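You operate a simulated robot arm through the tools that you are given. There is no shell and no other tool. Be economical: measure what you need, move in short steps, check, and stop when the job is done.

You are at the controls of a simulated two-armed robot. One attempt, no reset.

## Task
Pick up the white bottle from the side bench with one hand, pass it to the other hand and put it on the island top by the phone. Set down upright: white bottle.

Only the result counts: the job must be done as asked and must still hold three seconds after the hand-in. Knocking over, shifting, dropping, spilling or breaking anything else fails it.

## Robot
Two 7-joint arms with two-finger parallel grippers on one trunk, on a base that drives. Base frame: it is fixed to the floor where the robot stands at the start and does not move with it; the origin is under the middle of the robot, x ahead of it, y to its left, z up; the surface under the hand at the start is at about z = 900. Readings come in mm, degrees, newtons and seconds.
The left shoulder is at the start at [50, 168, 1032], the right one opposite. With the tool pointing down near the work surface each hand reaches from about 100 to 640 mm from the robot's upright axis, wherever it stands, measured 20 degrees to its own side. Places, roughly: island top by the phone [-3700, -2600, 900]. Payload 1.57 kg a hand.
Tool frame (each hand has its own): the origin (TCP) lies between the finger pads and is the grasp point; the fingertips stand 30 mm ahead of it; z points along the fingers, y is the line along which they close. The gripper opens to 80 mm. The fingers are 17 mm wide and 12 mm thick; the gripper's body (40 by 82 mm) begins 80 mm behind the TCP.
Orientation is that of the tool frame in the base frame, as [roll, pitch, yaw] about the fixed x, y, z axes, in that order (R = Rz(yaw) Ry(pitch) Rx(roll)). With the fingers straight down and closing along the base's y, the tool's x points along the base's -x, its y along +y and its z along -z.

## Interface
- The arms move only by the tool step_arm. It takes "left_steps", "right_steps" or both (then of equal length, played together; a hand with none holds still); each is a list of rows, each a list of 7 numbers: the shift along the tool's x, y, z in mm, then the turn, a rotation vector about the tool's x, y, z in degrees, then the finger opening in mm, from 0 to 80. In form: [[tx, ty, tz, ax, ay, az, claw], ...]. A call has 1 to 8 rows; each row is the pose to reach, as a shift and turn from the pose commanded when the call began, along the tool's axes at that moment. Rows are played at 5 a second. More than 50 mm and 8.6 degrees between two rows, or a gripper value outside its range, and nothing of the call is played. Where a pose cannot be reached the arm comes as near as it can. A force on the tool above 40 N (or 10 N above the force at the start of the call, whichever is more), or a blocked arm, ends the call early, and 0.2 s more pass. The fingers move at their own pace (about 45 mm/s each) and stop on an object; they squeeze with about 40 N. The grip force told is the motor's: it shows also when the fingers shut on nothing. Time passes only in rows, and 0.2 s behind the last, so rows that repeat a pose let the fingers close. It gives the time, the measured TCP pose, the force on the tool (base axes), the opening and the grip force at its end, in the units of the frame above (readings bear some noise), with the torque about the TCP (base axes, N m) and any sound that the robot's microphone picked up.
- Cameras (640 x 400 px; columns grow to the right, rows downward): "scene" is now at [132.6, -3.7, 1282.5]; the picture's right is [-0.03, -1.00, 0.00], its down [-0.17, 0.00, -0.98] and it looks along [0.98, -0.03, -0.17] (base axes); focal length 280 px, centre (320, 200). "left" rides on the left gripper at [72, 7, -122] in its tool frame; the picture's right is [-0.09, 1.00, 0.00], its down [-0.84, -0.08, -0.54] and it looks along [-0.54, -0.05, 0.84] (tool axes); focal length 238 px, centre (320, 200). "right" rides on the right gripper at [72, -7, -122] in its tool frame; the picture's right is [0.09, 1.00, 0.00], its down [-0.84, 0.08, -0.54] and it looks along [-0.54, 0.05, 0.84] (tool axes); focal length 238 px, centre (320, 200). There is no depth. A picture from a camera that has moved, and an enlarged one, comes with that camera's place and axes in the base frame and with its lens.
- get_image(camera): a new picture of that camera. The clock stands still meanwhile.
- move_column(by): slides the trunk up (or, below 0, down) by that many mm; the arms and the scene camera ride with it, the base frame stays. It gives what a move gives, with no picture.
- base_move(legs): drives the robot by 1 to 6 legs, each [ahead, left, turn to the left] in mm, mm and degrees, along the robot's own axes; the way and the turn of a leg run together, so that a leg with both is an arc; at most 1500 mm and 180 degrees a leg. The arms and the cameras ride along, it lands a little off, and it stops where it bumps. It gives what a move gives.
- head_to(pan, tilt): turns the head with the scene camera to pan (to the left, within 80 degrees either way) and tilt (down, from -29 to 69), counted from straight ahead of the robot. It gives what a move gives.
- enlarge(camera, box): a new picture of the part [left, top, right, bottom] of that camera's present view, enlarged. The clock stands still meanwhile.
- hand_in(): hands the job in; it is judged then, once.

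Work in short steps. Places have to be worked out from the pictures, the camera data and where the tool is seen: move nearer, look again, correct. Check each grasp and each placing, and mend what went wrong. You have 120 turns and 108 pictures in all, those below and enlarged ones among them. Open the grippers and draw the arms clear of the work before you hand the job in, unless the task says otherwise; then end with one line.

The tools are called after "Emit:" as name(argument=value, ...) on one line, values as JSON. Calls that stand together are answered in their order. step_arm: Moves the arms, as the interface text tells. Its arguments: {"type":"object","properties":{"left_steps":{"type":"array","items":{"type":"array","items":{"type":"number"}}},"right_steps":{"type":"array","items":{"type":"array","items":{"type":"number"}}}},"required":[]} The other tools are called the same way: move_column (by) slides the trunk up or down; base_move (legs) drives the base; head_to (pan, tilt) turns the head that bears the scene camera; get_image (camera) takes a picture; enlarge (camera, box) takes an enlarged picture of a part of a camera's view; hand_in () hands the job in.

At the start:

```text
t: 0.0
left_eef_pos: [342.7, 63.1, 1230.6]
left_tcp_rot: [-179.9, 0.1, -179.9]
left_contact_force: [0.3, -0.3, 0.1]
left_moment: [-0.01, 0.0, -0.01]
left_gripper_width: 80.1
left_gripper_force: 0.2
right_eef_pos: [428.8, -201.2, 1169.7]
right_tcp_rot: [180.0, 0.0, -179.9]
right_contact_force: [0.1, -0.3, 0.0]
right_moment: [0.0, 0.03, -0.03]
right_gripper_width: 79.9
right_gripper_force: 0.0
trunk travel left (down, up): [-200.0, 243.0]
robot x, y, heading: [-3.9, 1.8, 0.3]
head pan, tilt: [-1.6, 9.9]
```

scene: 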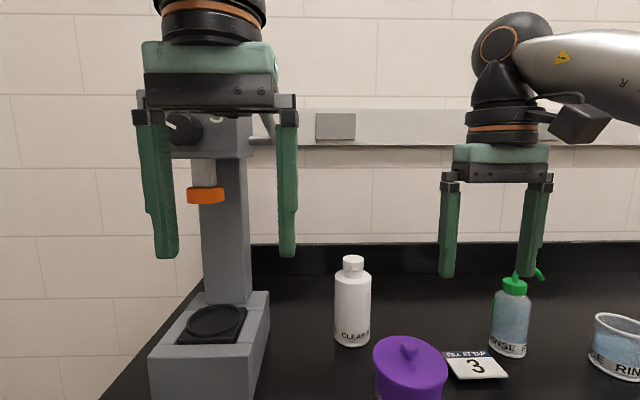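
right: 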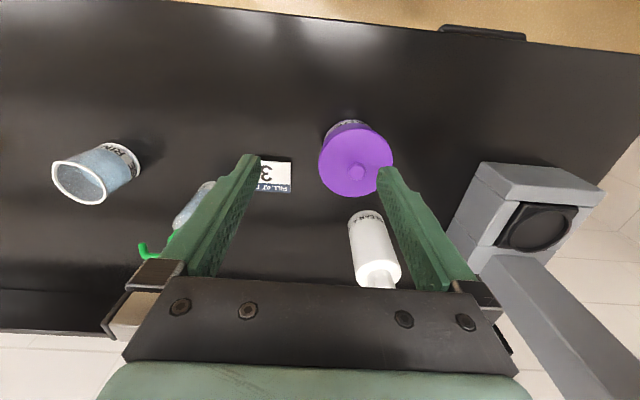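
left: 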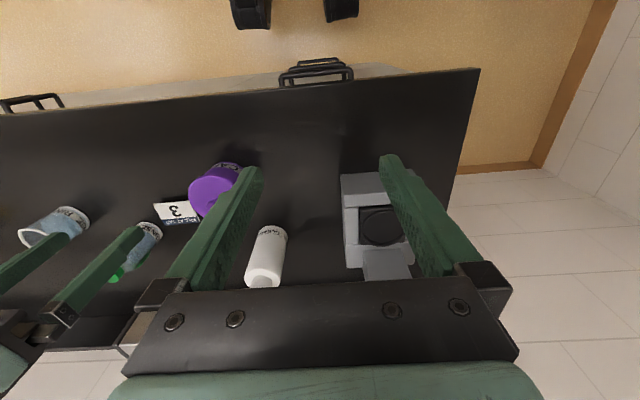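

The white bottle seems to stand near [655, -87] with its cap top near z≈1070. I'll tilt the head down to see the bench edge and the clutter in front of the bottle.

Emit:
head_to(pan=-5, tilt=40)

Emit:
get_image(camera="scene")

Emit:
enlarge(camera="right", box=[240, 100, 560, 300])

```text
t: 0.9
left_eef_pos: [343.2, 62.3, 1232.7]
left_tcp_rot: [-179.9, 0.0, -180.0]
left_contact_force: [0.5, -0.1, -0.2]
left_moment: [-0.05, 0.01, 0.02]
left_gripper_width: 80.0
left_gripper_force: 0.2
right_eef_pos: [428.8, -200.4, 1170.4]
right_tcp_rot: [-180.0, -0.1, -179.9]
right_contact_force: [0.1, 0.6, -0.1]
right_moment: [0.01, 0.0, 0.02]
right_gripper_width: 79.9
right_gripper_force: 0.0
trunk travel left (down, up): [-200.0, 243.0]
robot x, y, heading: [1.0, 1.5, -0.1]
head pan, tilt: [-5.0, 40.0]
```

```text
104 pictures are left
camera scene: at [124.4, -8.4, 1234.8], right [-0.09, -1.0, 0.0], down [-0.64, 0.06, -0.77], along [0.76, -0.07, -0.64], focal length 280 px, centre (320, 200)
```

scene: 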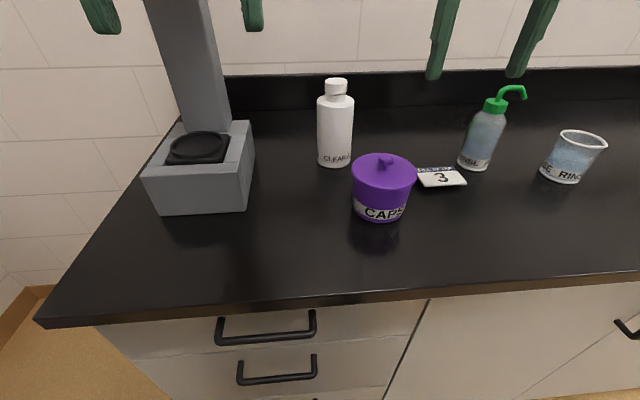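

```text
2.00 times, centred on (400, 200) of right
camera zoom: at [357.7, -208.4, 1291.7], right [-0.09, 1.0, 0.0], down [0.84, 0.08, 0.54], along [0.54, 0.05, -0.84], focal length 477 px, centre (160, 200)
```

zoom: 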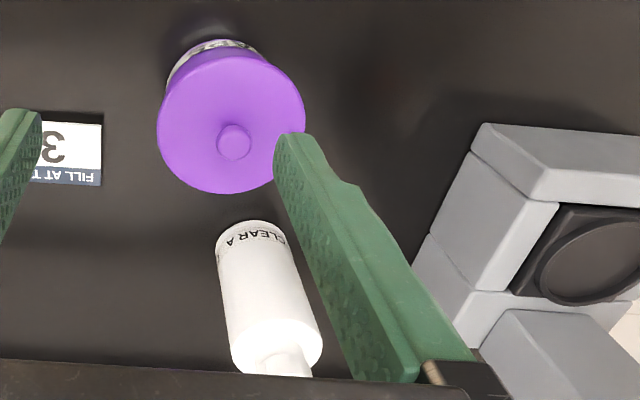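

The bottle centre is near [662, -88], the purple pot near [520, -155], and the stand's right face near y≈88. I'll enlarge the bottle to measure its diameter and heights.

Emit:
enlarge(camera="scene", box=[256, 60, 448, 180])

```text
3.33 times, centred on (352, 120) of scene
camera zoom: at [124.4, -8.4, 1234.8], right [-0.09, -1.0, 0.0], down [-0.64, 0.06, -0.77], along [0.76, -0.07, -0.64], focal length 932 px, centre (213, 467)
```

zoom: 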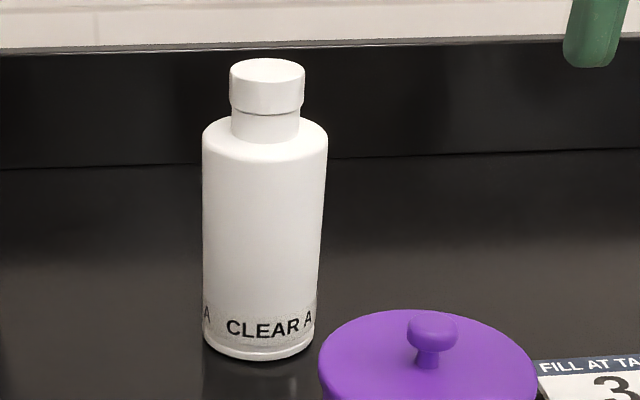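

The bottle is about 72 mm across and 170 mm high, with a 42 mm cap. My plan is for the left hand to grip the body from the front-left, tilted 30° down, and for the right hand to take the cap from above and do the placing. First I move the left hand forward and yaw it -25°.

Emit:
step_arm(left_steps=[[-34, -15, 5, 0, 0, 6.25, 80], [-68, -31, 10, 0, 0, 12.5, 80], [-100, -46, 15, 0, 0, 18.75, 80], [-130, -62, 20, 0, 0, 25, 80]])

```text
t: 1.3
left_eef_pos: [351.0, 59.7, 1230.7]
left_tcp_rot: [179.6, -0.9, 177.1]
left_contact_force: [-14.0, 4.5, -2.5]
left_moment: [-0.47, -1.44, 0.14]
left_gripper_width: 80.2
left_gripper_force: 0.0
right_eef_pos: [428.4, -200.6, 1169.9]
right_tcp_rot: [179.9, 0.1, 180.0]
right_contact_force: [-0.4, -0.6, -1.5]
right_moment: [-0.01, -0.01, 0.01]
right_gripper_width: 80.2
right_gripper_force: 0.1
trunk travel left (down, up): [-200.0, 243.0]
robot x, y, heading: [1.1, 0.6, 0.1]
head pan, tilt: [-5.0, 40.0]
stopped in row 1 (left hand): the force on the tool passed its limit at 81 N (the readings are from after the stop); the commanded pose is now the measured one
```

The left hand hit something ahead of it, so I'll look before moving again.

Emit:
head_to(pan=10, tilt=5)

Emit:
get_image(camera="scene")

Emit:
get_image(camera="left")

```text
t: 2.3
left_eef_pos: [351.6, 59.2, 1230.3]
left_tcp_rot: [179.7, -0.6, 177.1]
left_contact_force: [-20.3, 6.9, -2.3]
left_moment: [-0.75, -2.1, 0.18]
left_gripper_width: 80.0
left_gripper_force: 0.0
right_eef_pos: [426.7, -200.7, 1171.4]
right_tcp_rot: [-180.0, 0.1, 179.9]
right_contact_force: [-1.0, -0.7, 0.3]
right_moment: [0.0, -0.01, 0.0]
right_gripper_width: 80.2
right_gripper_force: 0.1
trunk travel left (down, up): [-200.0, 243.0]
robot x, y, heading: [-1.8, 2.2, 0.0]
head pan, tilt: [10.0, 5.0]
```

```text
101 pictures are left
camera scene: at [126.9, 16.2, 1290.8], right [0.17, -0.98, 0.0], down [-0.08, -0.02, -1.0], along [0.98, 0.17, -0.09], focal length 280 px, centre (320, 200)
```

scene: 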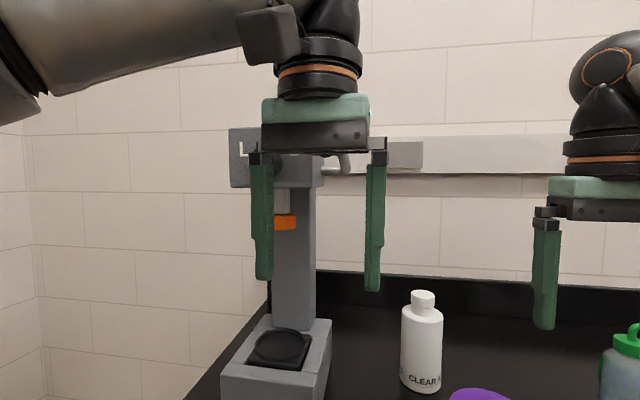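

```text
100 pictures are left
camera left: at [281.4, 69.3, 1353.4], right [0.14, 0.99, 0.0], down [0.84, -0.12, 0.53], along [0.53, -0.07, -0.85], focal length 238 px, centre (320, 200)
```

left: 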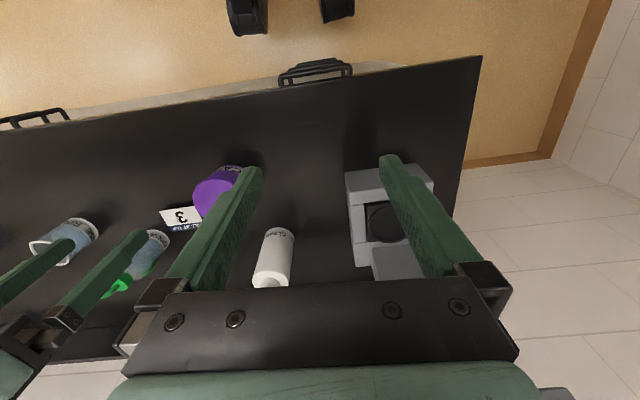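

The moment puts the contact about 105 mm above the TCP, so the gripper body is pressing on the stand's overhanging head. I'll back straight off and then check that the stand hasn't moved.

Emit:
step_arm(left_steps=[[15, 0, 0, 0, 0, 0, 80], [40, 0, 0, 0, 0, 0, 80]], right_steps=[[0, -40, 0, 0, 0, 0, 80], [0, -80, 0, 0, 0, 0, 80]])

Emit:
head_to(pan=-1.6, tilt=9.9)

Emit:
get_image(camera="scene")

```text
t: 2.9
left_eef_pos: [313.6, 61.5, 1229.1]
left_tcp_rot: [179.6, -0.7, 177.2]
left_contact_force: [0.1, -0.4, -0.2]
left_moment: [0.01, -0.03, -0.03]
left_gripper_width: 80.1
left_gripper_force: 0.1
right_eef_pos: [429.7, -281.7, 1172.6]
right_tcp_rot: [180.0, 0.1, 180.0]
right_contact_force: [0.3, 0.1, 0.0]
right_moment: [0.02, 0.03, 0.0]
right_gripper_width: 80.0
right_gripper_force: 0.1
trunk travel left (down, up): [-200.0, 243.0]
robot x, y, heading: [-0.6, 1.2, 0.3]
head pan, tilt: [10.0, 5.0]
```

```text
t: 3.6
left_eef_pos: [313.8, 61.4, 1229.1]
left_tcp_rot: [179.7, -0.8, 177.1]
left_contact_force: [-0.3, -0.5, 0.3]
left_moment: [-0.05, 0.04, 0.03]
left_gripper_width: 79.8
left_gripper_force: 0.0
right_eef_pos: [428.1, -281.4, 1172.8]
right_tcp_rot: [-180.0, -0.1, 179.9]
right_contact_force: [0.0, 0.1, 0.0]
right_moment: [-0.04, 0.04, 0.0]
right_gripper_width: 80.1
right_gripper_force: 0.0
trunk travel left (down, up): [-200.0, 243.0]
robot x, y, heading: [1.3, -2.3, -0.1]
head pan, tilt: [-1.6, 9.9]
```

```text
99 pictures are left
camera scene: at [132.5, -3.5, 1282.6], right [-0.03, -1.0, 0.0], down [-0.17, 0.0, -0.99], along [0.98, -0.03, -0.17], focal length 280 px, centre (320, 200)
```

scene: 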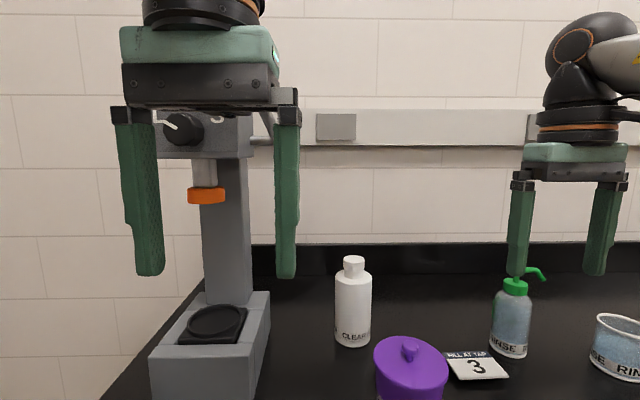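

The stand looks unmoved; its corners sit at the same pixels as before. I move the left hand right, clear of the stand's head, and yaw it to about -20°.

Emit:
step_arm(left_steps=[[0, -40, 0, 0, 0, 6, 80], [0, -80, 0, 0, 0, 12, 80], [0, -115, 0, 0, 0, 17, 80]])

```text
t: 4.5
left_eef_pos: [325.4, 17.1, 1270.2]
left_tcp_rot: [-168.7, 2.1, 164.5]
left_contact_force: [-0.6, -0.4, -0.8]
left_moment: [0.0, 0.0, -0.04]
left_gripper_width: 80.1
left_gripper_force: 0.0
left hand out of reach, approached as far as the arm can: row 3
right_eef_pos: [430.1, -280.4, 1172.5]
right_tcp_rot: [179.9, 0.0, 179.9]
right_contact_force: [-0.1, 0.2, -0.2]
right_moment: [0.03, 0.01, -0.02]
right_gripper_width: 80.0
right_gripper_force: 0.1
trunk travel left (down, up): [-200.0, 243.0]
robot x, y, heading: [-0.2, -3.2, 0.1]
head pan, tilt: [-1.6, 9.9]
stopped in row 3 (left hand): the arm was blocked; the commanded pose is now the measured one
```

The left arm can't cross the midline this close in. I'll slide the base 260 mm to the right instead, so the bottle sits in front of the left shoulder and the stand is well clear.

Emit:
base_move(legs=[[0, -260, 0]])

```text
t: 7.4
left_eef_pos: [324.9, -243.0, 1271.3]
left_tcp_rot: [-168.7, 2.1, 164.3]
left_contact_force: [0.1, -0.7, 0.2]
left_moment: [0.01, 0.04, 0.01]
left_gripper_width: 80.0
left_gripper_force: 0.1
right_eef_pos: [429.3, -540.2, 1171.8]
right_tcp_rot: [-180.0, -0.1, 180.0]
right_contact_force: [0.6, 0.5, 0.2]
right_moment: [0.01, 0.01, 0.02]
right_gripper_width: 80.0
right_gripper_force: 0.1
trunk travel left (down, up): [-200.0, 243.0]
robot x, y, heading: [-1.8, -257.5, -0.1]
head pan, tilt: [-1.6, 9.9]
```

The base is at y≈-258, which puts the left shoulder nearly in line with the bottle. Next I level the left hand and bring it to about [400, -80, 1230].

Emit:
step_arm(left_steps=[[-7, 45, 2, -3, 0.5, 0, 80], [-13, 91, 3, -6, 1, 0, 80], [-20, 137, 5, -9, 1.5, 0, 80], [-27, 182, 6, -11.3, 2.1, 0, 80]])

```text
t: 8.4
left_eef_pos: [399.6, -78.2, 1228.1]
left_tcp_rot: [-179.9, 0.1, 164.2]
left_contact_force: [1.2, -0.5, -0.1]
left_moment: [-0.03, 0.03, 0.01]
left_gripper_width: 79.6
left_gripper_force: 0.1
left hand out of reach, approached as far as the arm can: row 4
right_eef_pos: [428.8, -538.7, 1172.1]
right_tcp_rot: [-179.9, -0.1, -179.9]
right_contact_force: [0.4, -0.4, 0.2]
right_moment: [-0.03, -0.01, -0.04]
right_gripper_width: 80.1
right_gripper_force: 0.0
trunk travel left (down, up): [-200.0, 243.0]
robot x, y, heading: [0.3, -259.5, -0.0]
head pan, tilt: [-1.6, 9.9]
```

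Now I pitch the hand to 35° below horizontal while moving to a pre-grasp point 200 mm short of the bottle.

Emit:
step_arm(left_steps=[[-11, 8, 17, 0, -7, 0, 80], [-23, 16, 35, 0, -14, 0, 80], [-34, 23, 52, 0, -21, 0, 80], [-46, 31, 69, 0, -28, 0, 80], [-57, 39, 86, 0, -35, 0, 80], [-69, 47, 104, 0, -42, 0, 80], [-80, 54, 121, 0, -49, 0, 80], [-91, 62, 138, 0, -55, 0, 80]])

Emit:
get_image(camera="left")

Emit:
head_to(pan=15, tilt=35)

Emit:
get_image(camera="scene")

```text
t: 10.2
left_eef_pos: [503.6, -44.7, 1091.3]
left_tcp_rot: [-179.7, 55.2, 164.4]
left_contact_force: [0.0, 0.1, 0.8]
left_moment: [0.03, 0.0, -0.03]
left_gripper_width: 79.8
left_gripper_force: 0.1
right_eef_pos: [429.1, -540.8, 1172.2]
right_tcp_rot: [-180.0, -0.1, 180.0]
right_contact_force: [0.5, -1.1, -0.1]
right_moment: [-0.01, 0.02, -0.02]
right_gripper_width: 79.9
right_gripper_force: 0.1
trunk travel left (down, up): [-200.0, 243.0]
robot x, y, heading: [0.6, -259.4, 0.1]
head pan, tilt: [-1.6, 9.9]
```

```text
98 pictures are left
camera left: at [370.8, 1.0, 1100.3], right [0.32, 0.94, 0.07], down [0.01, -0.08, 1.0], along [0.95, -0.32, -0.04], focal length 238 px, centre (320, 200)
```

left: 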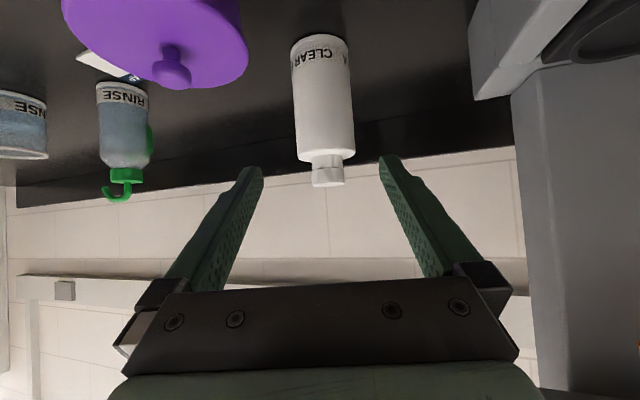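

```text
t: 11.1
left_eef_pos: [504.1, -44.9, 1090.1]
left_tcp_rot: [-179.8, 55.0, 164.3]
left_contact_force: [0.3, 0.5, -0.1]
left_moment: [-0.01, 0.0, 0.02]
left_gripper_width: 80.0
left_gripper_force: 0.1
right_eef_pos: [429.6, -540.0, 1171.6]
right_tcp_rot: [-180.0, -0.1, 180.0]
right_contact_force: [-1.0, 0.7, -0.4]
right_moment: [0.0, 0.0, 0.01]
right_gripper_width: 79.8
right_gripper_force: 0.0
trunk travel left (down, up): [-200.0, 243.0]
robot x, y, heading: [-2.3, -262.3, 0.1]
head pan, tilt: [15.0, 35.0]
```

```text
97 pictures are left
camera scene: at [125.0, -237.7, 1242.3], right [0.26, -0.97, 0.0], down [-0.55, -0.15, -0.82], along [0.79, 0.21, -0.57], focal length 280 px, centre (320, 200)
```

scene: 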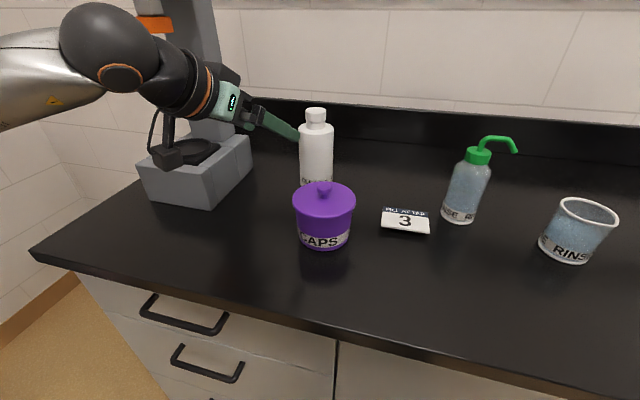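

The wrist view is upside down because its camera hangs below the hand. The bottle looks a few mm left of the closing mid-plane, which should project to column ≈319.6 at row 113. I'll enlarge to measure this.

Emit:
enlarge(camera="left", box=[240, 20, 400, 120])

```text
4.00 times, centred on (320, 70) of left
camera zoom: at [370.6, 0.7, 1100.8], right [0.32, 0.94, 0.07], down [0.01, -0.08, 1.0], along [0.95, -0.32, -0.04], focal length 953 px, centre (320, 720)
```

zoom: 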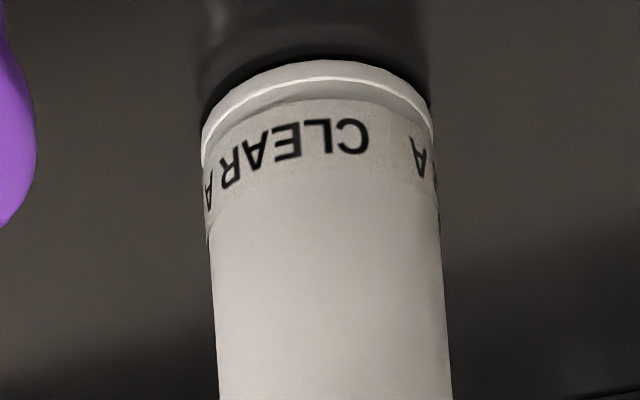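

The bottle axis is about 5 mm left of the mid-plane, and the body measures 72–75 mm, so the clearance is only a few mm. I correct sideways and advance 100 mm, stopping before the fingertips reach the bottle.

Emit:
step_arm(left_steps=[[4, 5.2, 30, 0, 0, 0, 80], [8, 5.2, 60, 0, 0, 0, 80], [10, 5.2, 90, 0, 0, 0, 80], [10, 5.2, 100, 0, 0, 0, 80], [10, 5.2, 100, 0, 0, 0, 80]])

Emit:
get_image(camera="left")

Emit:
enlarge(camera="left", box=[200, 60, 440, 210])

```text
t: 12.3
left_eef_pos: [579.1, -63.0, 1024.4]
left_tcp_rot: [-179.8, 55.2, 164.2]
left_contact_force: [-1.2, 0.1, 0.6]
left_moment: [-0.02, 0.0, 0.02]
left_gripper_width: 80.1
left_gripper_force: 0.0
right_eef_pos: [428.9, -540.6, 1171.4]
right_tcp_rot: [-180.0, 0.1, -179.9]
right_contact_force: [0.4, 0.8, 0.3]
right_moment: [0.0, 0.0, 0.04]
right_gripper_width: 80.0
right_gripper_force: 0.2
trunk travel left (down, up): [-200.0, 243.0]
robot x, y, heading: [2.6, -256.2, 0.2]
head pan, tilt: [15.0, 35.0]
```

```text
95 pictures are left
camera left: at [445.6, -17.8, 1034.3], right [0.32, 0.94, 0.07], down [0.01, -0.08, 1.0], along [0.95, -0.32, -0.04], focal length 238 px, centre (320, 200)
```

left: 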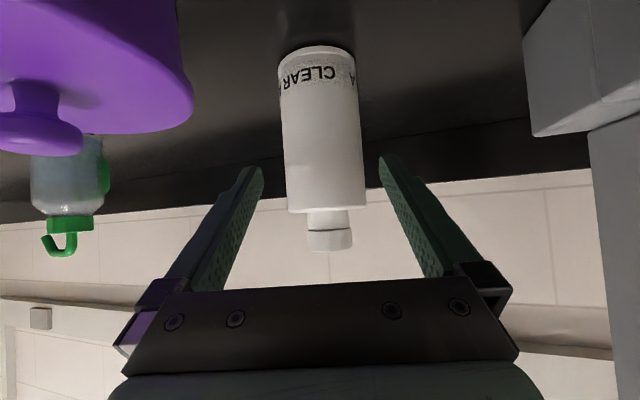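

```text
2.67 times, centred on (320, 135) of left
camera zoom: at [445.6, -17.8, 1034.3], right [0.32, 0.94, 0.07], down [0.01, -0.08, 1.0], along [0.95, -0.32, -0.04], focal length 636 px, centre (320, 373)
```

zoom: 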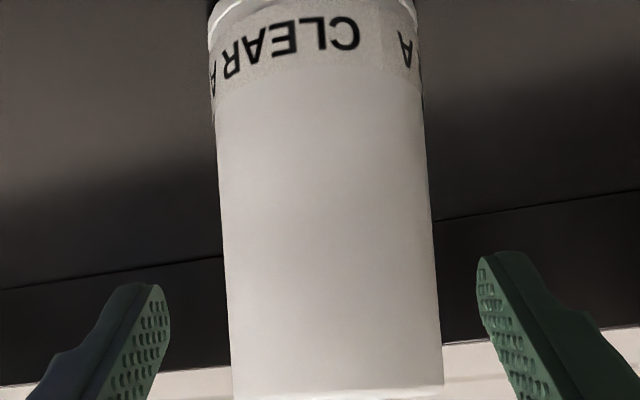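

The bottle is still about 2.5 mm left of centre. I correct that and advance 45 mm so the tips just begin to straddle the bottle front.

Emit:
step_arm(left_steps=[[0, 2.5, 10, 0, 0, 0, 80], [0, 2.5, 30, 0, 0, 0, 80], [0, 2.5, 45, 0, 0, 0, 80], [0, 2.5, 45, 0, 0, 0, 80]])

Emit:
enlarge(camera="left", box=[200, 60, 440, 210])

```text
t: 13.3
left_eef_pos: [614.6, -70.7, 997.4]
left_tcp_rot: [-179.8, 55.2, 164.2]
left_contact_force: [-0.4, 0.6, -0.2]
left_moment: [0.03, 0.0, 0.02]
left_gripper_width: 80.0
left_gripper_force: 0.0
right_eef_pos: [429.6, -540.8, 1171.6]
right_tcp_rot: [179.9, -0.2, -179.9]
right_contact_force: [-0.5, -0.6, 0.4]
right_moment: [0.04, -0.01, 0.0]
right_gripper_width: 80.2
right_gripper_force: 0.1
trunk travel left (down, up): [-200.0, 243.0]
robot x, y, heading: [0.6, -260.2, -0.1]
head pan, tilt: [15.0, 35.0]
```

```text
2.67 times, centred on (320, 135) of left
camera zoom: at [481.4, -25.0, 1008.7], right [0.32, 0.94, 0.07], down [0.01, -0.08, 1.0], along [0.95, -0.32, -0.04], focal length 636 px, centre (320, 373)
```

zoom: 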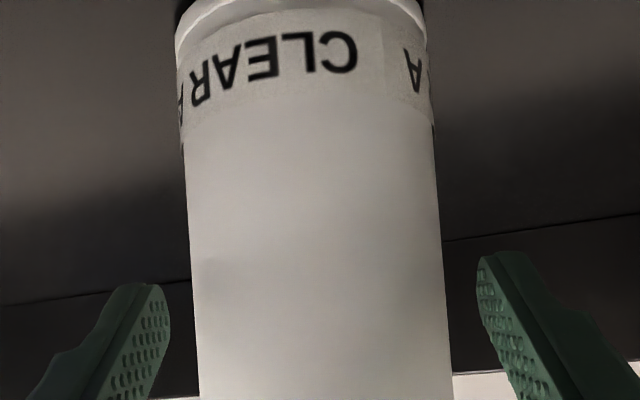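

The bottle is now centred within 0.5 mm, and the diameter works out at about 73.6 mm. I advance the remaining 48 mm slowly.

Emit:
step_arm(left_steps=[[0, -0.3, 10, 0, 0, 0, 80], [0, -0.3, 20, 0, 0, 0, 80], [0, -0.3, 30, 0, 0, 0, 80], [0, -0.3, 40, 0, 0, 0, 80], [0, -0.3, 48, 0, 0, 0, 80], [0, -0.3, 48, 0, 0, 0, 80]])

Emit:
get_image(camera="left")

```text
t: 14.7
left_eef_pos: [652.2, -80.7, 970.8]
left_tcp_rot: [-179.7, 55.0, 164.2]
left_contact_force: [-0.4, 0.5, -0.3]
left_moment: [-0.01, 0.02, -0.01]
left_gripper_width: 79.7
left_gripper_force: 0.0
right_eef_pos: [430.4, -539.9, 1171.0]
right_tcp_rot: [179.9, -0.1, 180.0]
right_contact_force: [0.0, -0.3, -0.7]
right_moment: [0.02, -0.02, 0.0]
right_gripper_width: 79.8
right_gripper_force: 0.0
trunk travel left (down, up): [-200.0, 243.0]
robot x, y, heading: [0.8, -263.4, 0.1]
head pan, tilt: [15.0, 35.0]
```

```text
92 pictures are left
camera left: at [518.2, -35.2, 982.2], right [0.32, 0.94, 0.07], down [0.01, -0.08, 1.0], along [0.95, -0.32, -0.04], focal length 238 px, centre (320, 200)
```

left: 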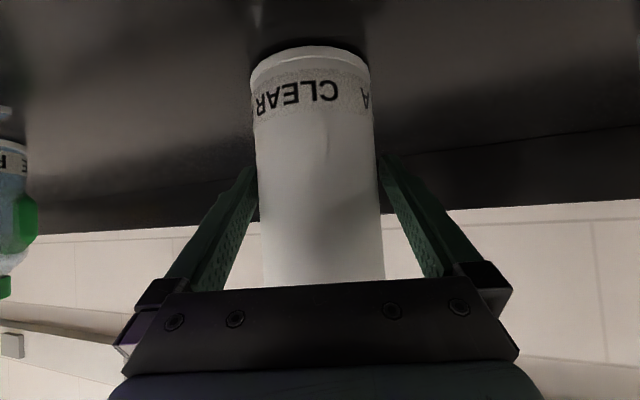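

The fingers straddle the bottle with no contact force, so I close the gripper.

Emit:
step_arm(left_steps=[[0, 0, 0, 0, 0, 0, 60], [0, 0, 0, 0, 0, 0, 50], [0, 0, 0, 0, 0, 0, 50], [0, 0, 0, 0, 0, 0, 50]])

```text
t: 15.7
left_eef_pos: [651.3, -79.9, 972.7]
left_tcp_rot: [-179.8, 55.1, 164.2]
left_contact_force: [0.1, -1.1, 0.8]
left_moment: [0.03, -0.04, -0.04]
left_gripper_width: 72.0
left_gripper_force: 40.0
right_eef_pos: [430.1, -541.0, 1172.0]
right_tcp_rot: [179.9, 0.0, -180.0]
right_contact_force: [0.0, -0.1, -0.4]
right_moment: [-0.02, 0.04, -0.02]
right_gripper_width: 80.0
right_gripper_force: 0.0
trunk travel left (down, up): [-200.0, 243.0]
robot x, y, heading: [0.9, -256.9, 0.1]
head pan, tilt: [15.0, 35.0]
```

The grip reads 72 mm at 40 N. I lift straight up 150 mm.

Emit:
step_arm(left_steps=[[-16, 0, -11.5, 0, 0, 0, 50], [-41, 0, -28.7, 0, 0, 0, 50], [-66, 0, -46, 0, 0, 0, 50], [-91, 0, -63, 0, 0, 0, 50], [-116, 0, -81, 0, 0, 0, 50], [-131, 0, -92, 0, 0, 0, 50], [-131, 0, -92, 0, 0, 0, 50]])

Emit:
get_image(camera="scene")

```text
t: 17.3
left_eef_pos: [651.6, -80.5, 1128.7]
left_tcp_rot: [-179.9, 55.0, 164.3]
left_contact_force: [0.4, 0.3, -4.0]
left_moment: [-0.02, -0.02, 0.03]
left_gripper_width: 72.2
left_gripper_force: 39.7
right_eef_pos: [429.9, -540.5, 1171.1]
right_tcp_rot: [180.0, -0.1, 180.0]
right_contact_force: [0.5, 1.0, 0.9]
right_moment: [0.02, -0.02, -0.03]
right_gripper_width: 80.1
right_gripper_force: 0.0
trunk travel left (down, up): [-200.0, 243.0]
robot x, y, heading: [0.4, -258.0, 0.0]
head pan, tilt: [15.0, 35.0]
```

```text
91 pictures are left
camera scene: at [125.4, -237.6, 1242.2], right [0.26, -0.97, 0.0], down [-0.55, -0.15, -0.82], along [0.79, 0.21, -0.57], focal length 280 px, centre (320, 200)
```

scene: 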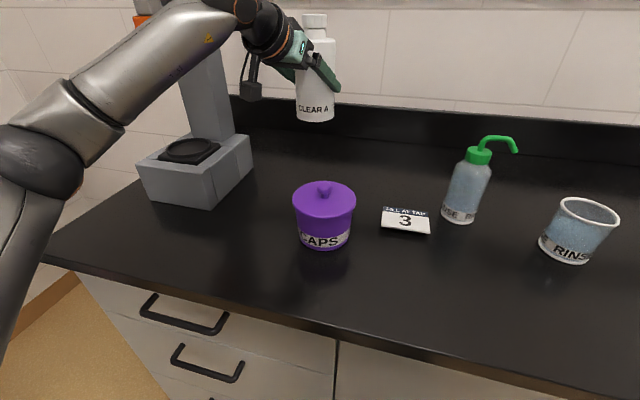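

The bottle is clear and upright, with about 4 N of weight in the hand. I bring the left hand back and toward the robot's middle for the handover.

Emit:
step_arm(left_steps=[[7, -35, -11, 0, 0, 0, 50], [15, -70, -22, 0, 0, 0, 50], [22, -104, -33, 0, 0, 0, 50], [30, -139, -43, 0, 0, 0, 50], [37, -174, -54, 0, 0, 0, 50], [37, -174, -54, 0, 0, 0, 50]])

Emit:
head_to(pan=0, tilt=15)

Emit:
get_image(camera="scene")

Emit:
get_image(camera="right")

```text
t: 18.7
left_eef_pos: [541.0, -229.1, 1129.5]
left_tcp_rot: [-179.9, 55.0, 164.3]
left_contact_force: [-0.1, 0.8, -3.2]
left_moment: [0.02, 0.01, -0.01]
left_gripper_width: 71.9
left_gripper_force: 40.2
right_eef_pos: [430.3, -540.3, 1170.5]
right_tcp_rot: [180.0, -0.1, -180.0]
right_contact_force: [-0.2, 0.9, 1.0]
right_moment: [-0.01, -0.01, -0.02]
right_gripper_width: 79.9
right_gripper_force: 0.0
trunk travel left (down, up): [-200.0, 243.0]
robot x, y, heading: [1.5, -259.0, 0.3]
head pan, tilt: [15.0, 35.0]
```

```text
t: 19.5
left_eef_pos: [539.5, -229.9, 1128.9]
left_tcp_rot: [-179.8, 54.9, 164.3]
left_contact_force: [-0.4, 0.2, -4.4]
left_moment: [0.01, 0.04, -0.05]
left_gripper_width: 72.2
left_gripper_force: 40.0
right_eef_pos: [429.6, -540.4, 1172.8]
right_tcp_rot: [180.0, -0.1, 179.9]
right_contact_force: [0.7, -0.5, 0.2]
right_moment: [0.01, -0.04, -0.01]
right_gripper_width: 80.1
right_gripper_force: 0.0
trunk travel left (down, up): [-200.0, 243.0]
robot x, y, heading: [0.2, -258.7, -0.1]
head pan, tilt: [0.0, 15.0]
```

```text
90 pictures are left
camera scene: at [133.7, -260.4, 1274.2], right [0.0, -1.0, 0.0], down [-0.26, 0.0, -0.97], along [0.97, 0.0, -0.26], focal length 280 px, centre (320, 200)
```

scene: 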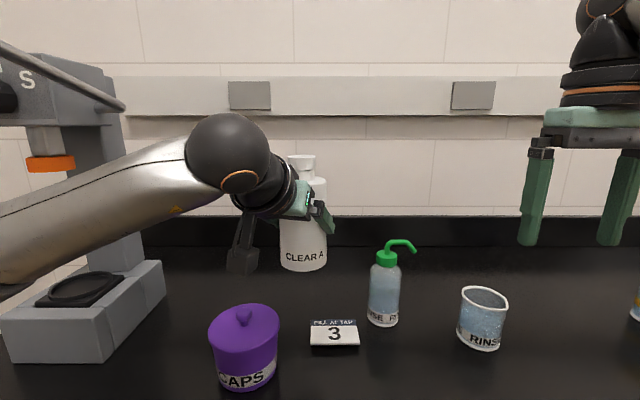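

```text
89 pictures are left
camera right: at [358.6, -547.6, 1292.9], right [-0.09, 1.0, 0.0], down [0.84, 0.08, 0.54], along [0.54, 0.05, -0.84], focal length 238 px, centre (320, 200)
```

right: 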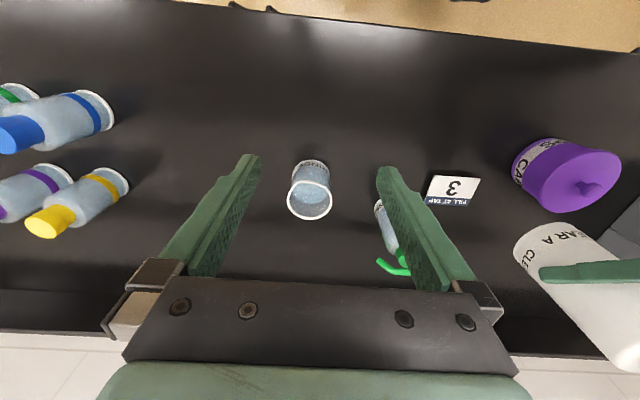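

The cap top computes to about [546, -233, 1228]. I lower the bottle and pull it back a little so the right arm can comfortably come from above, and at the same time raise the right hand and start it inward.

Emit:
step_arm(left_steps=[[25, -8, -1, 0, 0, 0, 50], [50, -16, -2, 0, 0, 0, 50], [74, -23, -3.4, 0, 0, 0, 50], [74, -23, -3.4, 0, 0, 0, 50]], right_steps=[[0, 0, -35, 0, 0, 0, 80], [-10, 30, -70, 0, 0, 0, 80], [-20, 60, -100, 0, 0, 0, 80], [-30, 100, -110, 0, 0, 0, 80]])

```text
t: 20.5
left_eef_pos: [490.5, -238.5, 1073.4]
left_tcp_rot: [-179.8, 55.1, 164.2]
left_contact_force: [-0.6, -0.5, -3.9]
left_moment: [0.02, 0.02, -0.04]
left_gripper_width: 72.1
left_gripper_force: 39.9
right_eef_pos: [407.7, -455.9, 1226.8]
right_tcp_rot: [-180.0, 0.2, -180.0]
right_contact_force: [-0.2, 0.1, -0.1]
right_moment: [-0.01, -0.03, 0.0]
right_gripper_width: 80.0
right_gripper_force: 0.2
right hand out of reach, approached as far as the arm can: row 2, 3, 4
trunk travel left (down, up): [-200.0, 243.0]
robot x, y, heading: [-0.1, -260.9, -0.0]
head pan, tilt: [0.0, 15.0]
```

The right hand tops out near z≈1227 here, so the bottle must be lower and closer. I bring the left TCP to about [435, -250, 1050] and yaw it a further -30° so its wrist stays on its own side.

Emit:
step_arm(left_steps=[[12, -7, -7, 6.15, 0, 4.3, 50], [24, -13, -14, 12.3, 0, 8.6, 50], [35, -20, -21, 18.5, 0, 12.9, 50], [47, -26.5, -27.7, 24.6, 0, 17.2, 50], [47, -26.5, -27.7, 24.6, 0, 17.2, 50]])

Emit:
get_image(camera="scene")

Emit:
get_image(camera="right")

```text
t: 21.7
left_eef_pos: [437.2, -251.9, 1048.6]
left_tcp_rot: [-179.8, 55.1, 134.1]
left_contact_force: [0.4, 0.2, -3.5]
left_moment: [0.0, -0.03, -0.02]
left_gripper_width: 72.0
left_gripper_force: 40.1
right_eef_pos: [410.1, -456.4, 1225.2]
right_tcp_rot: [179.9, 0.1, -179.9]
right_contact_force: [1.1, -0.2, 0.7]
right_moment: [-0.04, 0.02, -0.02]
right_gripper_width: 79.9
right_gripper_force: 0.0
trunk travel left (down, up): [-200.0, 243.0]
robot x, y, heading: [0.9, -260.6, 0.1]
head pan, tilt: [0.0, 15.0]
```

```text
88 pictures are left
camera scene: at [133.6, -260.5, 1274.2], right [0.0, -1.0, 0.0], down [-0.26, 0.0, -0.97], along [0.97, 0.0, -0.26], focal length 280 px, centre (320, 200)
```

scene: 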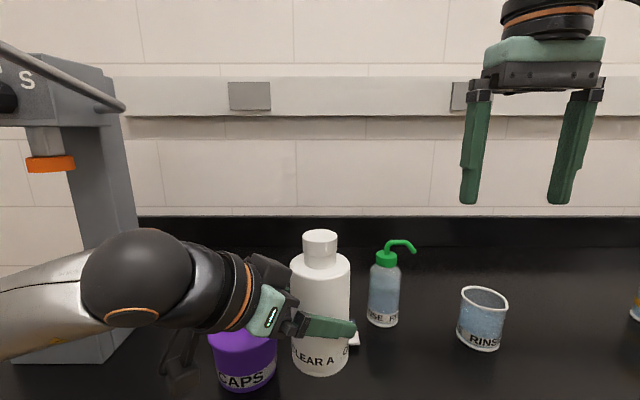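

```text
87 pictures are left
camera right: at [338.5, -463.5, 1347.0], right [-0.09, 1.0, 0.0], down [0.84, 0.08, 0.54], along [0.54, 0.05, -0.84], focal length 238 px, centre (320, 200)
```

right: 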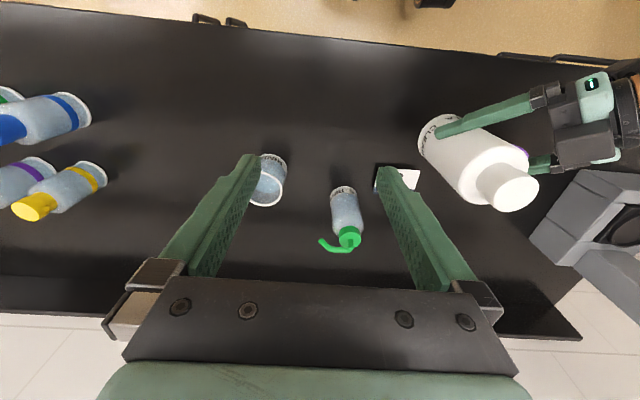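

Both views agree that the cap top is at about [441, -260, 1147]. I swing the right hand over it with the tips passing about 23 mm above the cap.

Emit:
step_arm(right_steps=[[-6, 40, 10, 0, 0, 0, 80], [-13, 80, 20, 0, 0, 0, 80], [-19, 120, 25, 0, 0, 0, 80], [-25, 160, 25, 0, 0, 0, 80], [-31, 196, 25, 0, 0, 0, 80], [-31, 196, 25, 0, 0, 0, 80]])

Emit:
get_image(camera="right")

Emit:
get_image(camera="scene")

```text
t: 23.1
left_eef_pos: [436.9, -253.0, 1046.3]
left_tcp_rot: [-179.7, 55.0, 134.2]
left_contact_force: [0.0, 0.1, -3.3]
left_moment: [0.06, 0.05, 0.02]
left_gripper_width: 72.1
left_gripper_force: 40.2
right_eef_pos: [429.2, -264.3, 1184.5]
right_tcp_rot: [179.9, 0.0, 179.9]
right_contact_force: [0.4, -0.2, 0.1]
right_moment: [-0.01, 0.0, 0.02]
right_gripper_width: 80.1
right_gripper_force: 0.1
right hand out of reach, approached as far as the arm can: row 4, 5, 6
trunk travel left (down, up): [-200.0, 243.0]
robot x, y, heading: [-0.3, -258.4, -0.1]
head pan, tilt: [0.0, 15.0]
```

```text
86 pictures are left
camera right: at [358.5, -272.3, 1305.8], right [-0.09, 1.0, 0.0], down [0.84, 0.08, 0.54], along [0.54, 0.05, -0.84], focal length 238 px, centre (320, 200)
```

right: 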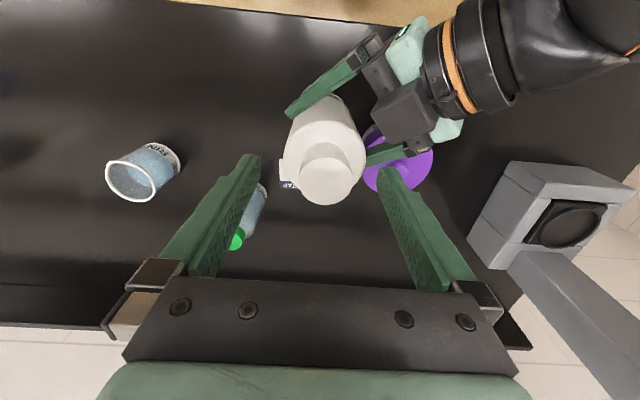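

```text
85 pictures are left
camera scene: at [133.6, -260.6, 1274.2], right [0.0, -1.0, 0.0], down [-0.26, 0.0, -0.97], along [0.97, 0.0, -0.26], focal length 280 px, centre (320, 200)
```

scene: 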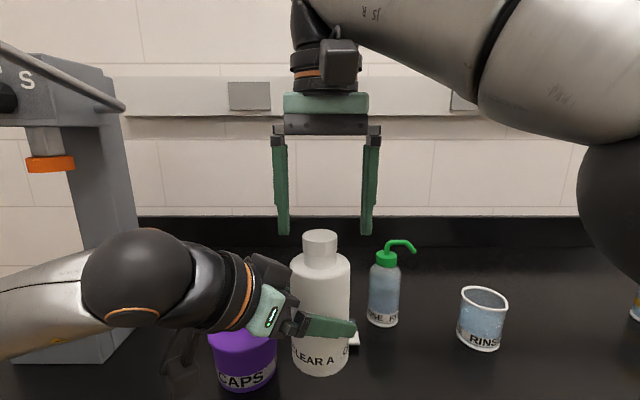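

The right hand stopped at [429, -264, 1184], at the edge of its reach. I lower it 25 mm, which should bring it back within reach, and read the pose.

Emit:
step_arm(right_steps=[[0, 0, 12, 0, 0, 0, 80], [0, 0, 25, 0, 0, 0, 80], [0, 0, 25, 0, 0, 0, 80]])

```text
t: 23.9
left_eef_pos: [437.3, -251.8, 1048.1]
left_tcp_rot: [-179.8, 55.1, 134.2]
left_contact_force: [-0.5, -0.3, -4.6]
left_moment: [0.04, 0.04, -0.01]
left_gripper_width: 71.6
left_gripper_force: 40.1
right_eef_pos: [431.0, -265.6, 1160.2]
right_tcp_rot: [-179.9, 0.1, 179.9]
right_contact_force: [0.5, -0.5, -0.1]
right_moment: [0.02, 0.02, 0.03]
right_gripper_width: 79.7
right_gripper_force: 0.0
trunk travel left (down, up): [-200.0, 243.0]
robot x, y, heading: [1.7, -259.8, -0.2]
head pan, tilt: [0.0, 15.0]
```

The commanded pose now tracks the measured one. I centre over the cap (+10 mm x, +5 mm y) and lower to z≈1150.

Emit:
step_arm(right_steps=[[-5, 3, 5, 0, 0, 0, 80], [-10, 5, 10, 0, 0, 0, 80], [-10, 5, 10, 0, 0, 0, 80]])

Emit:
get_image(camera="right")

Emit:
enlarge(camera="scene", box=[224, 180, 416, 300])

```text
t: 24.7
left_eef_pos: [437.8, -252.6, 1049.0]
left_tcp_rot: [-179.7, 55.2, 134.2]
left_contact_force: [-0.3, -0.7, -4.5]
left_moment: [0.04, 0.02, -0.01]
left_gripper_width: 72.2
left_gripper_force: 40.2
right_eef_pos: [441.8, -260.9, 1150.4]
right_tcp_rot: [180.0, -0.1, 179.9]
right_contact_force: [-0.2, 1.3, -0.7]
right_moment: [0.0, 0.06, 0.01]
right_gripper_width: 80.0
right_gripper_force: 0.0
trunk travel left (down, up): [-200.0, 243.0]
robot x, y, heading: [2.2, -261.7, 0.1]
head pan, tilt: [0.0, 15.0]
```

```text
84 pictures are left
camera right: at [370.2, -267.6, 1271.4], right [-0.09, 1.0, 0.0], down [0.84, 0.08, 0.54], along [0.54, 0.05, -0.84], focal length 238 px, centre (320, 200)
```

right: 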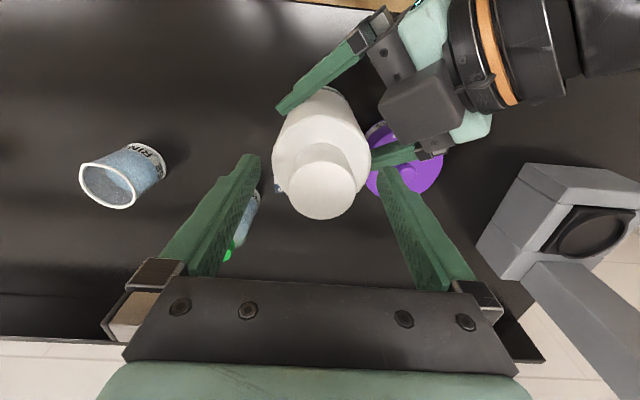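

```text
3.33 times, centred on (320, 240) of scene
camera zoom: at [133.6, -260.5, 1274.2], right [0.0, -1.0, 0.0], down [-0.26, 0.0, -0.97], along [0.97, 0.0, -0.26], focal length 932 px, centre (320, 67)
```

zoom: 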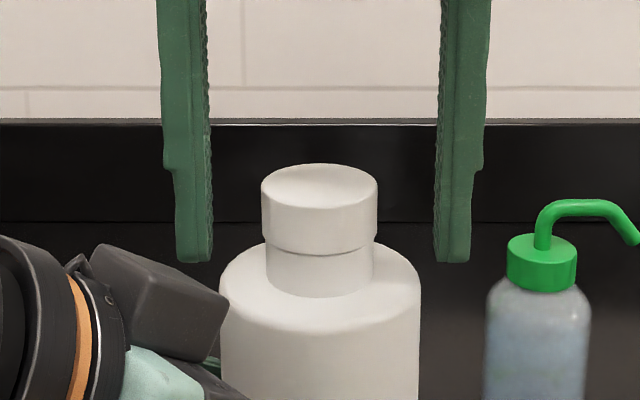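

The fingers are centred around the cap with the tips just below its lower rim. I close the right gripper while the left hand keeps holding.

Emit:
step_arm(right_steps=[[0, 0, 0, 0, 0, 0, 55], [0, 0, 0, 0, 0, 0, 30], [0, 0, 0, 0, 0, 0, 25], [0, 0, 0, 0, 0, 0, 25], [0, 0, 0, 0, 0, 0, 25]])

Emit:
enlarge(camera="scene", box=[224, 180, 416, 300])

```text
t: 25.9
left_eef_pos: [437.6, -251.5, 1049.5]
left_tcp_rot: [-180.0, 55.2, 134.1]
left_contact_force: [0.6, -7.0, -3.2]
left_moment: [0.6, 0.09, -0.06]
left_gripper_width: 72.1
left_gripper_force: 40.3
right_eef_pos: [440.4, -258.7, 1149.7]
right_tcp_rot: [179.9, -0.1, 180.0]
right_contact_force: [-0.9, 7.3, 0.0]
right_moment: [0.12, 0.03, 0.02]
right_gripper_width: 42.0
right_gripper_force: 37.5
trunk travel left (down, up): [-200.0, 243.0]
robot x, y, heading: [0.6, -259.8, 0.1]
head pan, tilt: [0.0, 15.0]
```

```text
3.33 times, centred on (320, 240) of scene
camera zoom: at [133.6, -260.5, 1274.2], right [0.0, -1.0, 0.0], down [-0.26, 0.0, -0.97], along [0.97, 0.0, -0.26], focal length 932 px, centre (320, 67)
```

zoom: 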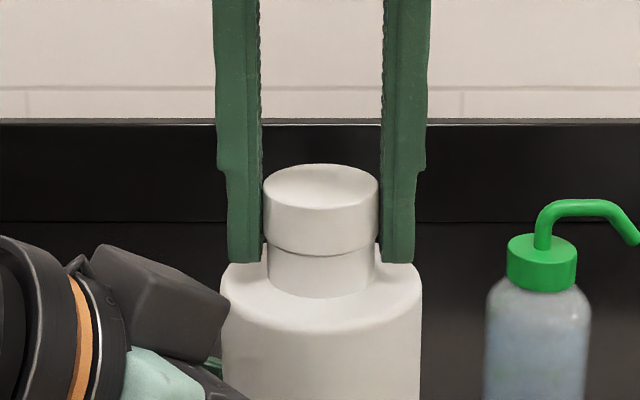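

The right grip reads 42 mm at 37.5 N on the cap, with only a light side load. I open the left hand and let it settle.

Emit:
step_arm(left_steps=[[0, 0, 0, 0, 0, 0, 80], [0, 0, 0, 0, 0, 0, 80], [0, 0, 0, 0, 0, 0, 80]], right_steps=[[0, 0, 0, 0, 0, 0, 25], [0, 0, 0, 0, 0, 0, 25], [0, 0, 0, 0, 0, 0, 25]])

Emit:
get_image(camera="left")

```text
t: 26.7
left_eef_pos: [436.5, -252.4, 1049.6]
left_tcp_rot: [-179.9, 55.1, 134.0]
left_contact_force: [-0.1, 0.1, -0.2]
left_moment: [0.01, -0.03, 0.0]
left_gripper_width: 80.1
left_gripper_force: 0.0
right_eef_pos: [441.9, -259.9, 1150.3]
right_tcp_rot: [-180.0, -0.1, 179.9]
right_contact_force: [-0.7, 0.2, -4.1]
right_moment: [0.03, 0.03, 0.02]
right_gripper_width: 41.4
right_gripper_force: 40.4
trunk travel left (down, up): [-200.0, 243.0]
robot x, y, heading: [-1.8, -259.3, 0.1]
head pan, tilt: [0.0, 15.0]
```

```text
81 pictures are left
camera left: at [343.8, -146.3, 1059.3], right [0.75, 0.66, 0.07], down [-0.03, -0.08, 1.0], along [0.66, -0.75, -0.04], focal length 238 px, centre (320, 200)
```

left: 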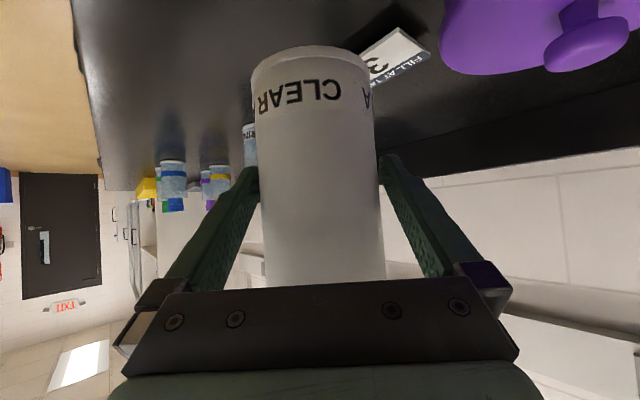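

The full weight is on the right hand and the left fingers are free on both sides. I withdraw the left hand straight back along its fingers.

Emit:
step_arm(left_steps=[[0, 0, -15, 0, 0, 0, 80], [0, 0, -35, 0, 0, 0, 80], [0, 0, -60, 0, 0, 0, 80], [0, 0, -90, 0, 0, 0, 80], [0, 0, -120, 0, 0, 0, 80]])

Emit:
get_image(camera="scene")

```text
t: 27.9
left_eef_pos: [367.6, -181.6, 1118.2]
left_tcp_rot: [-179.9, 55.1, 134.1]
left_contact_force: [-0.3, 0.6, 0.5]
left_moment: [0.01, -0.01, -0.02]
left_gripper_width: 80.3
left_gripper_force: 0.0
right_eef_pos: [441.2, -260.6, 1149.1]
right_tcp_rot: [179.9, -0.1, -179.9]
right_contact_force: [-0.4, 0.6, -4.1]
right_moment: [0.0, 0.0, 0.01]
right_gripper_width: 41.3
right_gripper_force: 39.5
trunk travel left (down, up): [-200.0, 243.0]
robot x, y, heading: [-1.1, -258.2, -0.2]
head pan, tilt: [0.0, 15.0]
```

```text
80 pictures are left
camera scene: at [133.4, -260.4, 1274.2], right [0.0, -1.0, 0.0], down [-0.26, 0.0, -0.97], along [0.97, 0.0, -0.26], focal length 280 px, centre (320, 200)
```

scene: 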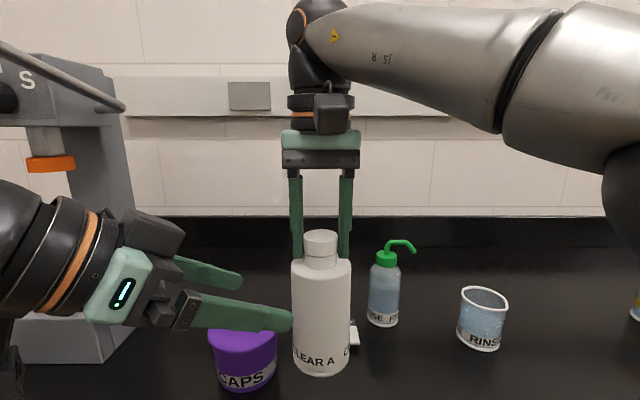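

The bottle hangs cleanly from the right hand. I fold the left hand back to tool-down, away from the bottle and the stand, for travel.

Emit:
step_arm(left_steps=[[2, 5, -10, 0, 0, 0, 80], [5, 12, -22, 0, 8, 0, 80], [8, 20, -36, 0, 16, 0, 80], [11, 27, -50, 0, 24, 0, 80], [13, 34, -63, 0, 32, 0, 80], [16, 41, -76, 0, 40, 0, 80], [16, 41, -76, 0, 48, 0, 80], [16, 41, -76, 0, 55, 0, 80]])

```text
t: 29.7
left_eef_pos: [346.7, -101.7, 1149.7]
left_tcp_rot: [-179.9, 0.1, 134.1]
left_contact_force: [0.3, 0.5, -0.3]
left_moment: [-0.02, -0.02, 0.01]
left_gripper_width: 79.7
left_gripper_force: 0.1
right_eef_pos: [441.9, -260.3, 1149.8]
right_tcp_rot: [179.9, -0.1, 180.0]
right_contact_force: [-0.5, -0.3, -3.5]
right_moment: [0.0, 0.01, 0.0]
right_gripper_width: 41.2
right_gripper_force: 40.3
trunk travel left (down, up): [-200.0, 243.0]
robot x, y, heading: [0.1, -261.0, 0.3]
head pan, tilt: [0.0, 15.0]
```

The left hand is folded. I raise the trunk 100 mm for clearance, then back away from the bench.

Emit:
move_column(by=100)

Emit:
base_move(legs=[[-600, 0, 0]])

```text
t: 31.1
left_eef_pos: [348.5, -100.4, 1248.6]
left_tcp_rot: [-179.9, 0.1, 134.2]
left_contact_force: [0.0, 0.3, -0.6]
left_moment: [-0.01, 0.0, 0.01]
left_gripper_width: 80.4
left_gripper_force: 0.1
right_eef_pos: [441.4, -261.1, 1250.0]
right_tcp_rot: [-179.9, -0.1, 180.0]
right_contact_force: [1.0, -0.1, -3.7]
right_moment: [0.03, 0.02, 0.04]
right_gripper_width: 41.0
right_gripper_force: 40.0
trunk travel left (down, up): [-300.0, 143.0]
robot x, y, heading: [-1.5, -256.2, 0.0]
head pan, tilt: [0.0, 15.0]
```

```text
t: 34.5
left_eef_pos: [-253.2, -102.8, 1248.5]
left_tcp_rot: [-179.9, 0.2, 133.7]
left_contact_force: [-0.7, 0.8, -0.1]
left_moment: [0.0, -0.04, -0.01]
left_gripper_width: 79.9
left_gripper_force: 0.1
right_eef_pos: [-160.4, -261.4, 1248.6]
right_tcp_rot: [-180.0, 0.0, 179.5]
right_contact_force: [0.2, 0.4, -2.9]
right_moment: [0.0, 0.02, 0.01]
right_gripper_width: 40.7
right_gripper_force: 39.6
trunk travel left (down, up): [-300.0, 143.0]
robot x, y, heading: [-602.7, -258.0, -0.1]
head pan, tilt: [0.0, 15.0]
```

The grip width crept from 42.0 to 40.7 mm, so I want to check the cap grip. I also look right, toward the island, before turning.

Emit:
enlarge(camera="scene", box=[224, 100, 416, 400])

Emit:
head_to(pan=-80, tilt=15)

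Emit:
get_image(camera="scene")

```text
1.33 times, centred on (320, 250) of scene
camera zoom: at [-469.3, -259.9, 1374.3], right [-0.01, -1.0, 0.0], down [-0.26, 0.0, -0.97], along [0.97, -0.01, -0.26], focal length 373 px, centre (320, 133)
```

zoom: 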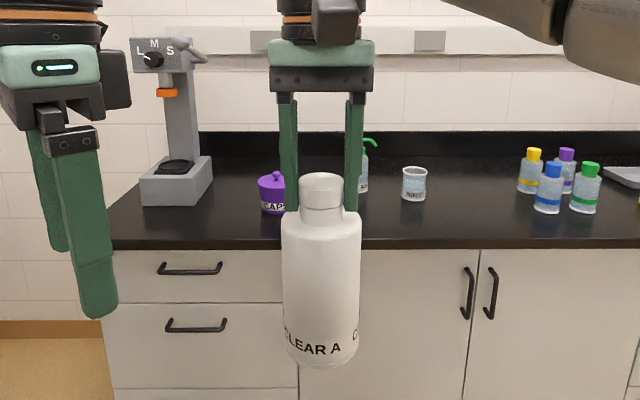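

```text
t: 36.0
left_eef_pos: [-254.4, -103.4, 1249.5]
left_tcp_rot: [-179.9, 0.1, 133.7]
left_contact_force: [0.6, 0.2, 0.0]
left_moment: [-0.03, -0.01, -0.03]
left_gripper_width: 80.1
left_gripper_force: 0.1
right_eef_pos: [-161.3, -262.3, 1249.3]
right_tcp_rot: [180.0, -0.2, 179.6]
right_contact_force: [-0.9, 0.9, -3.5]
right_moment: [0.0, -0.01, 0.01]
right_gripper_width: 39.9
right_gripper_force: 40.1
trunk travel left (down, up): [-300.0, 143.0]
robot x, y, heading: [-602.8, -255.2, -0.4]
head pan, tilt: [-80.0, 15.0]
```

```text
78 pictures are left
camera scene: at [-546.6, -351.4, 1374.3], right [-0.99, -0.17, 0.0], down [-0.04, 0.26, -0.97], along [0.16, -0.95, -0.26], focal length 280 px, centre (320, 200)
```

scene: 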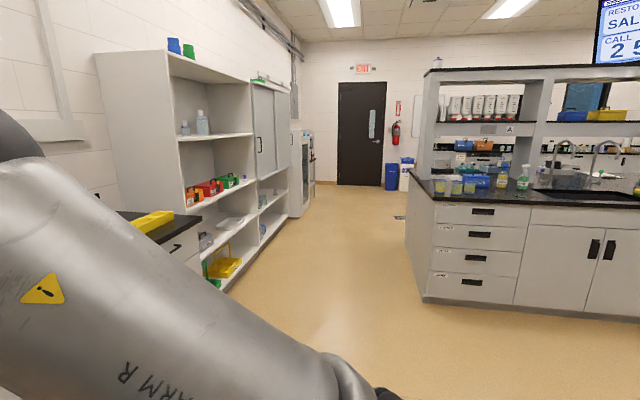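

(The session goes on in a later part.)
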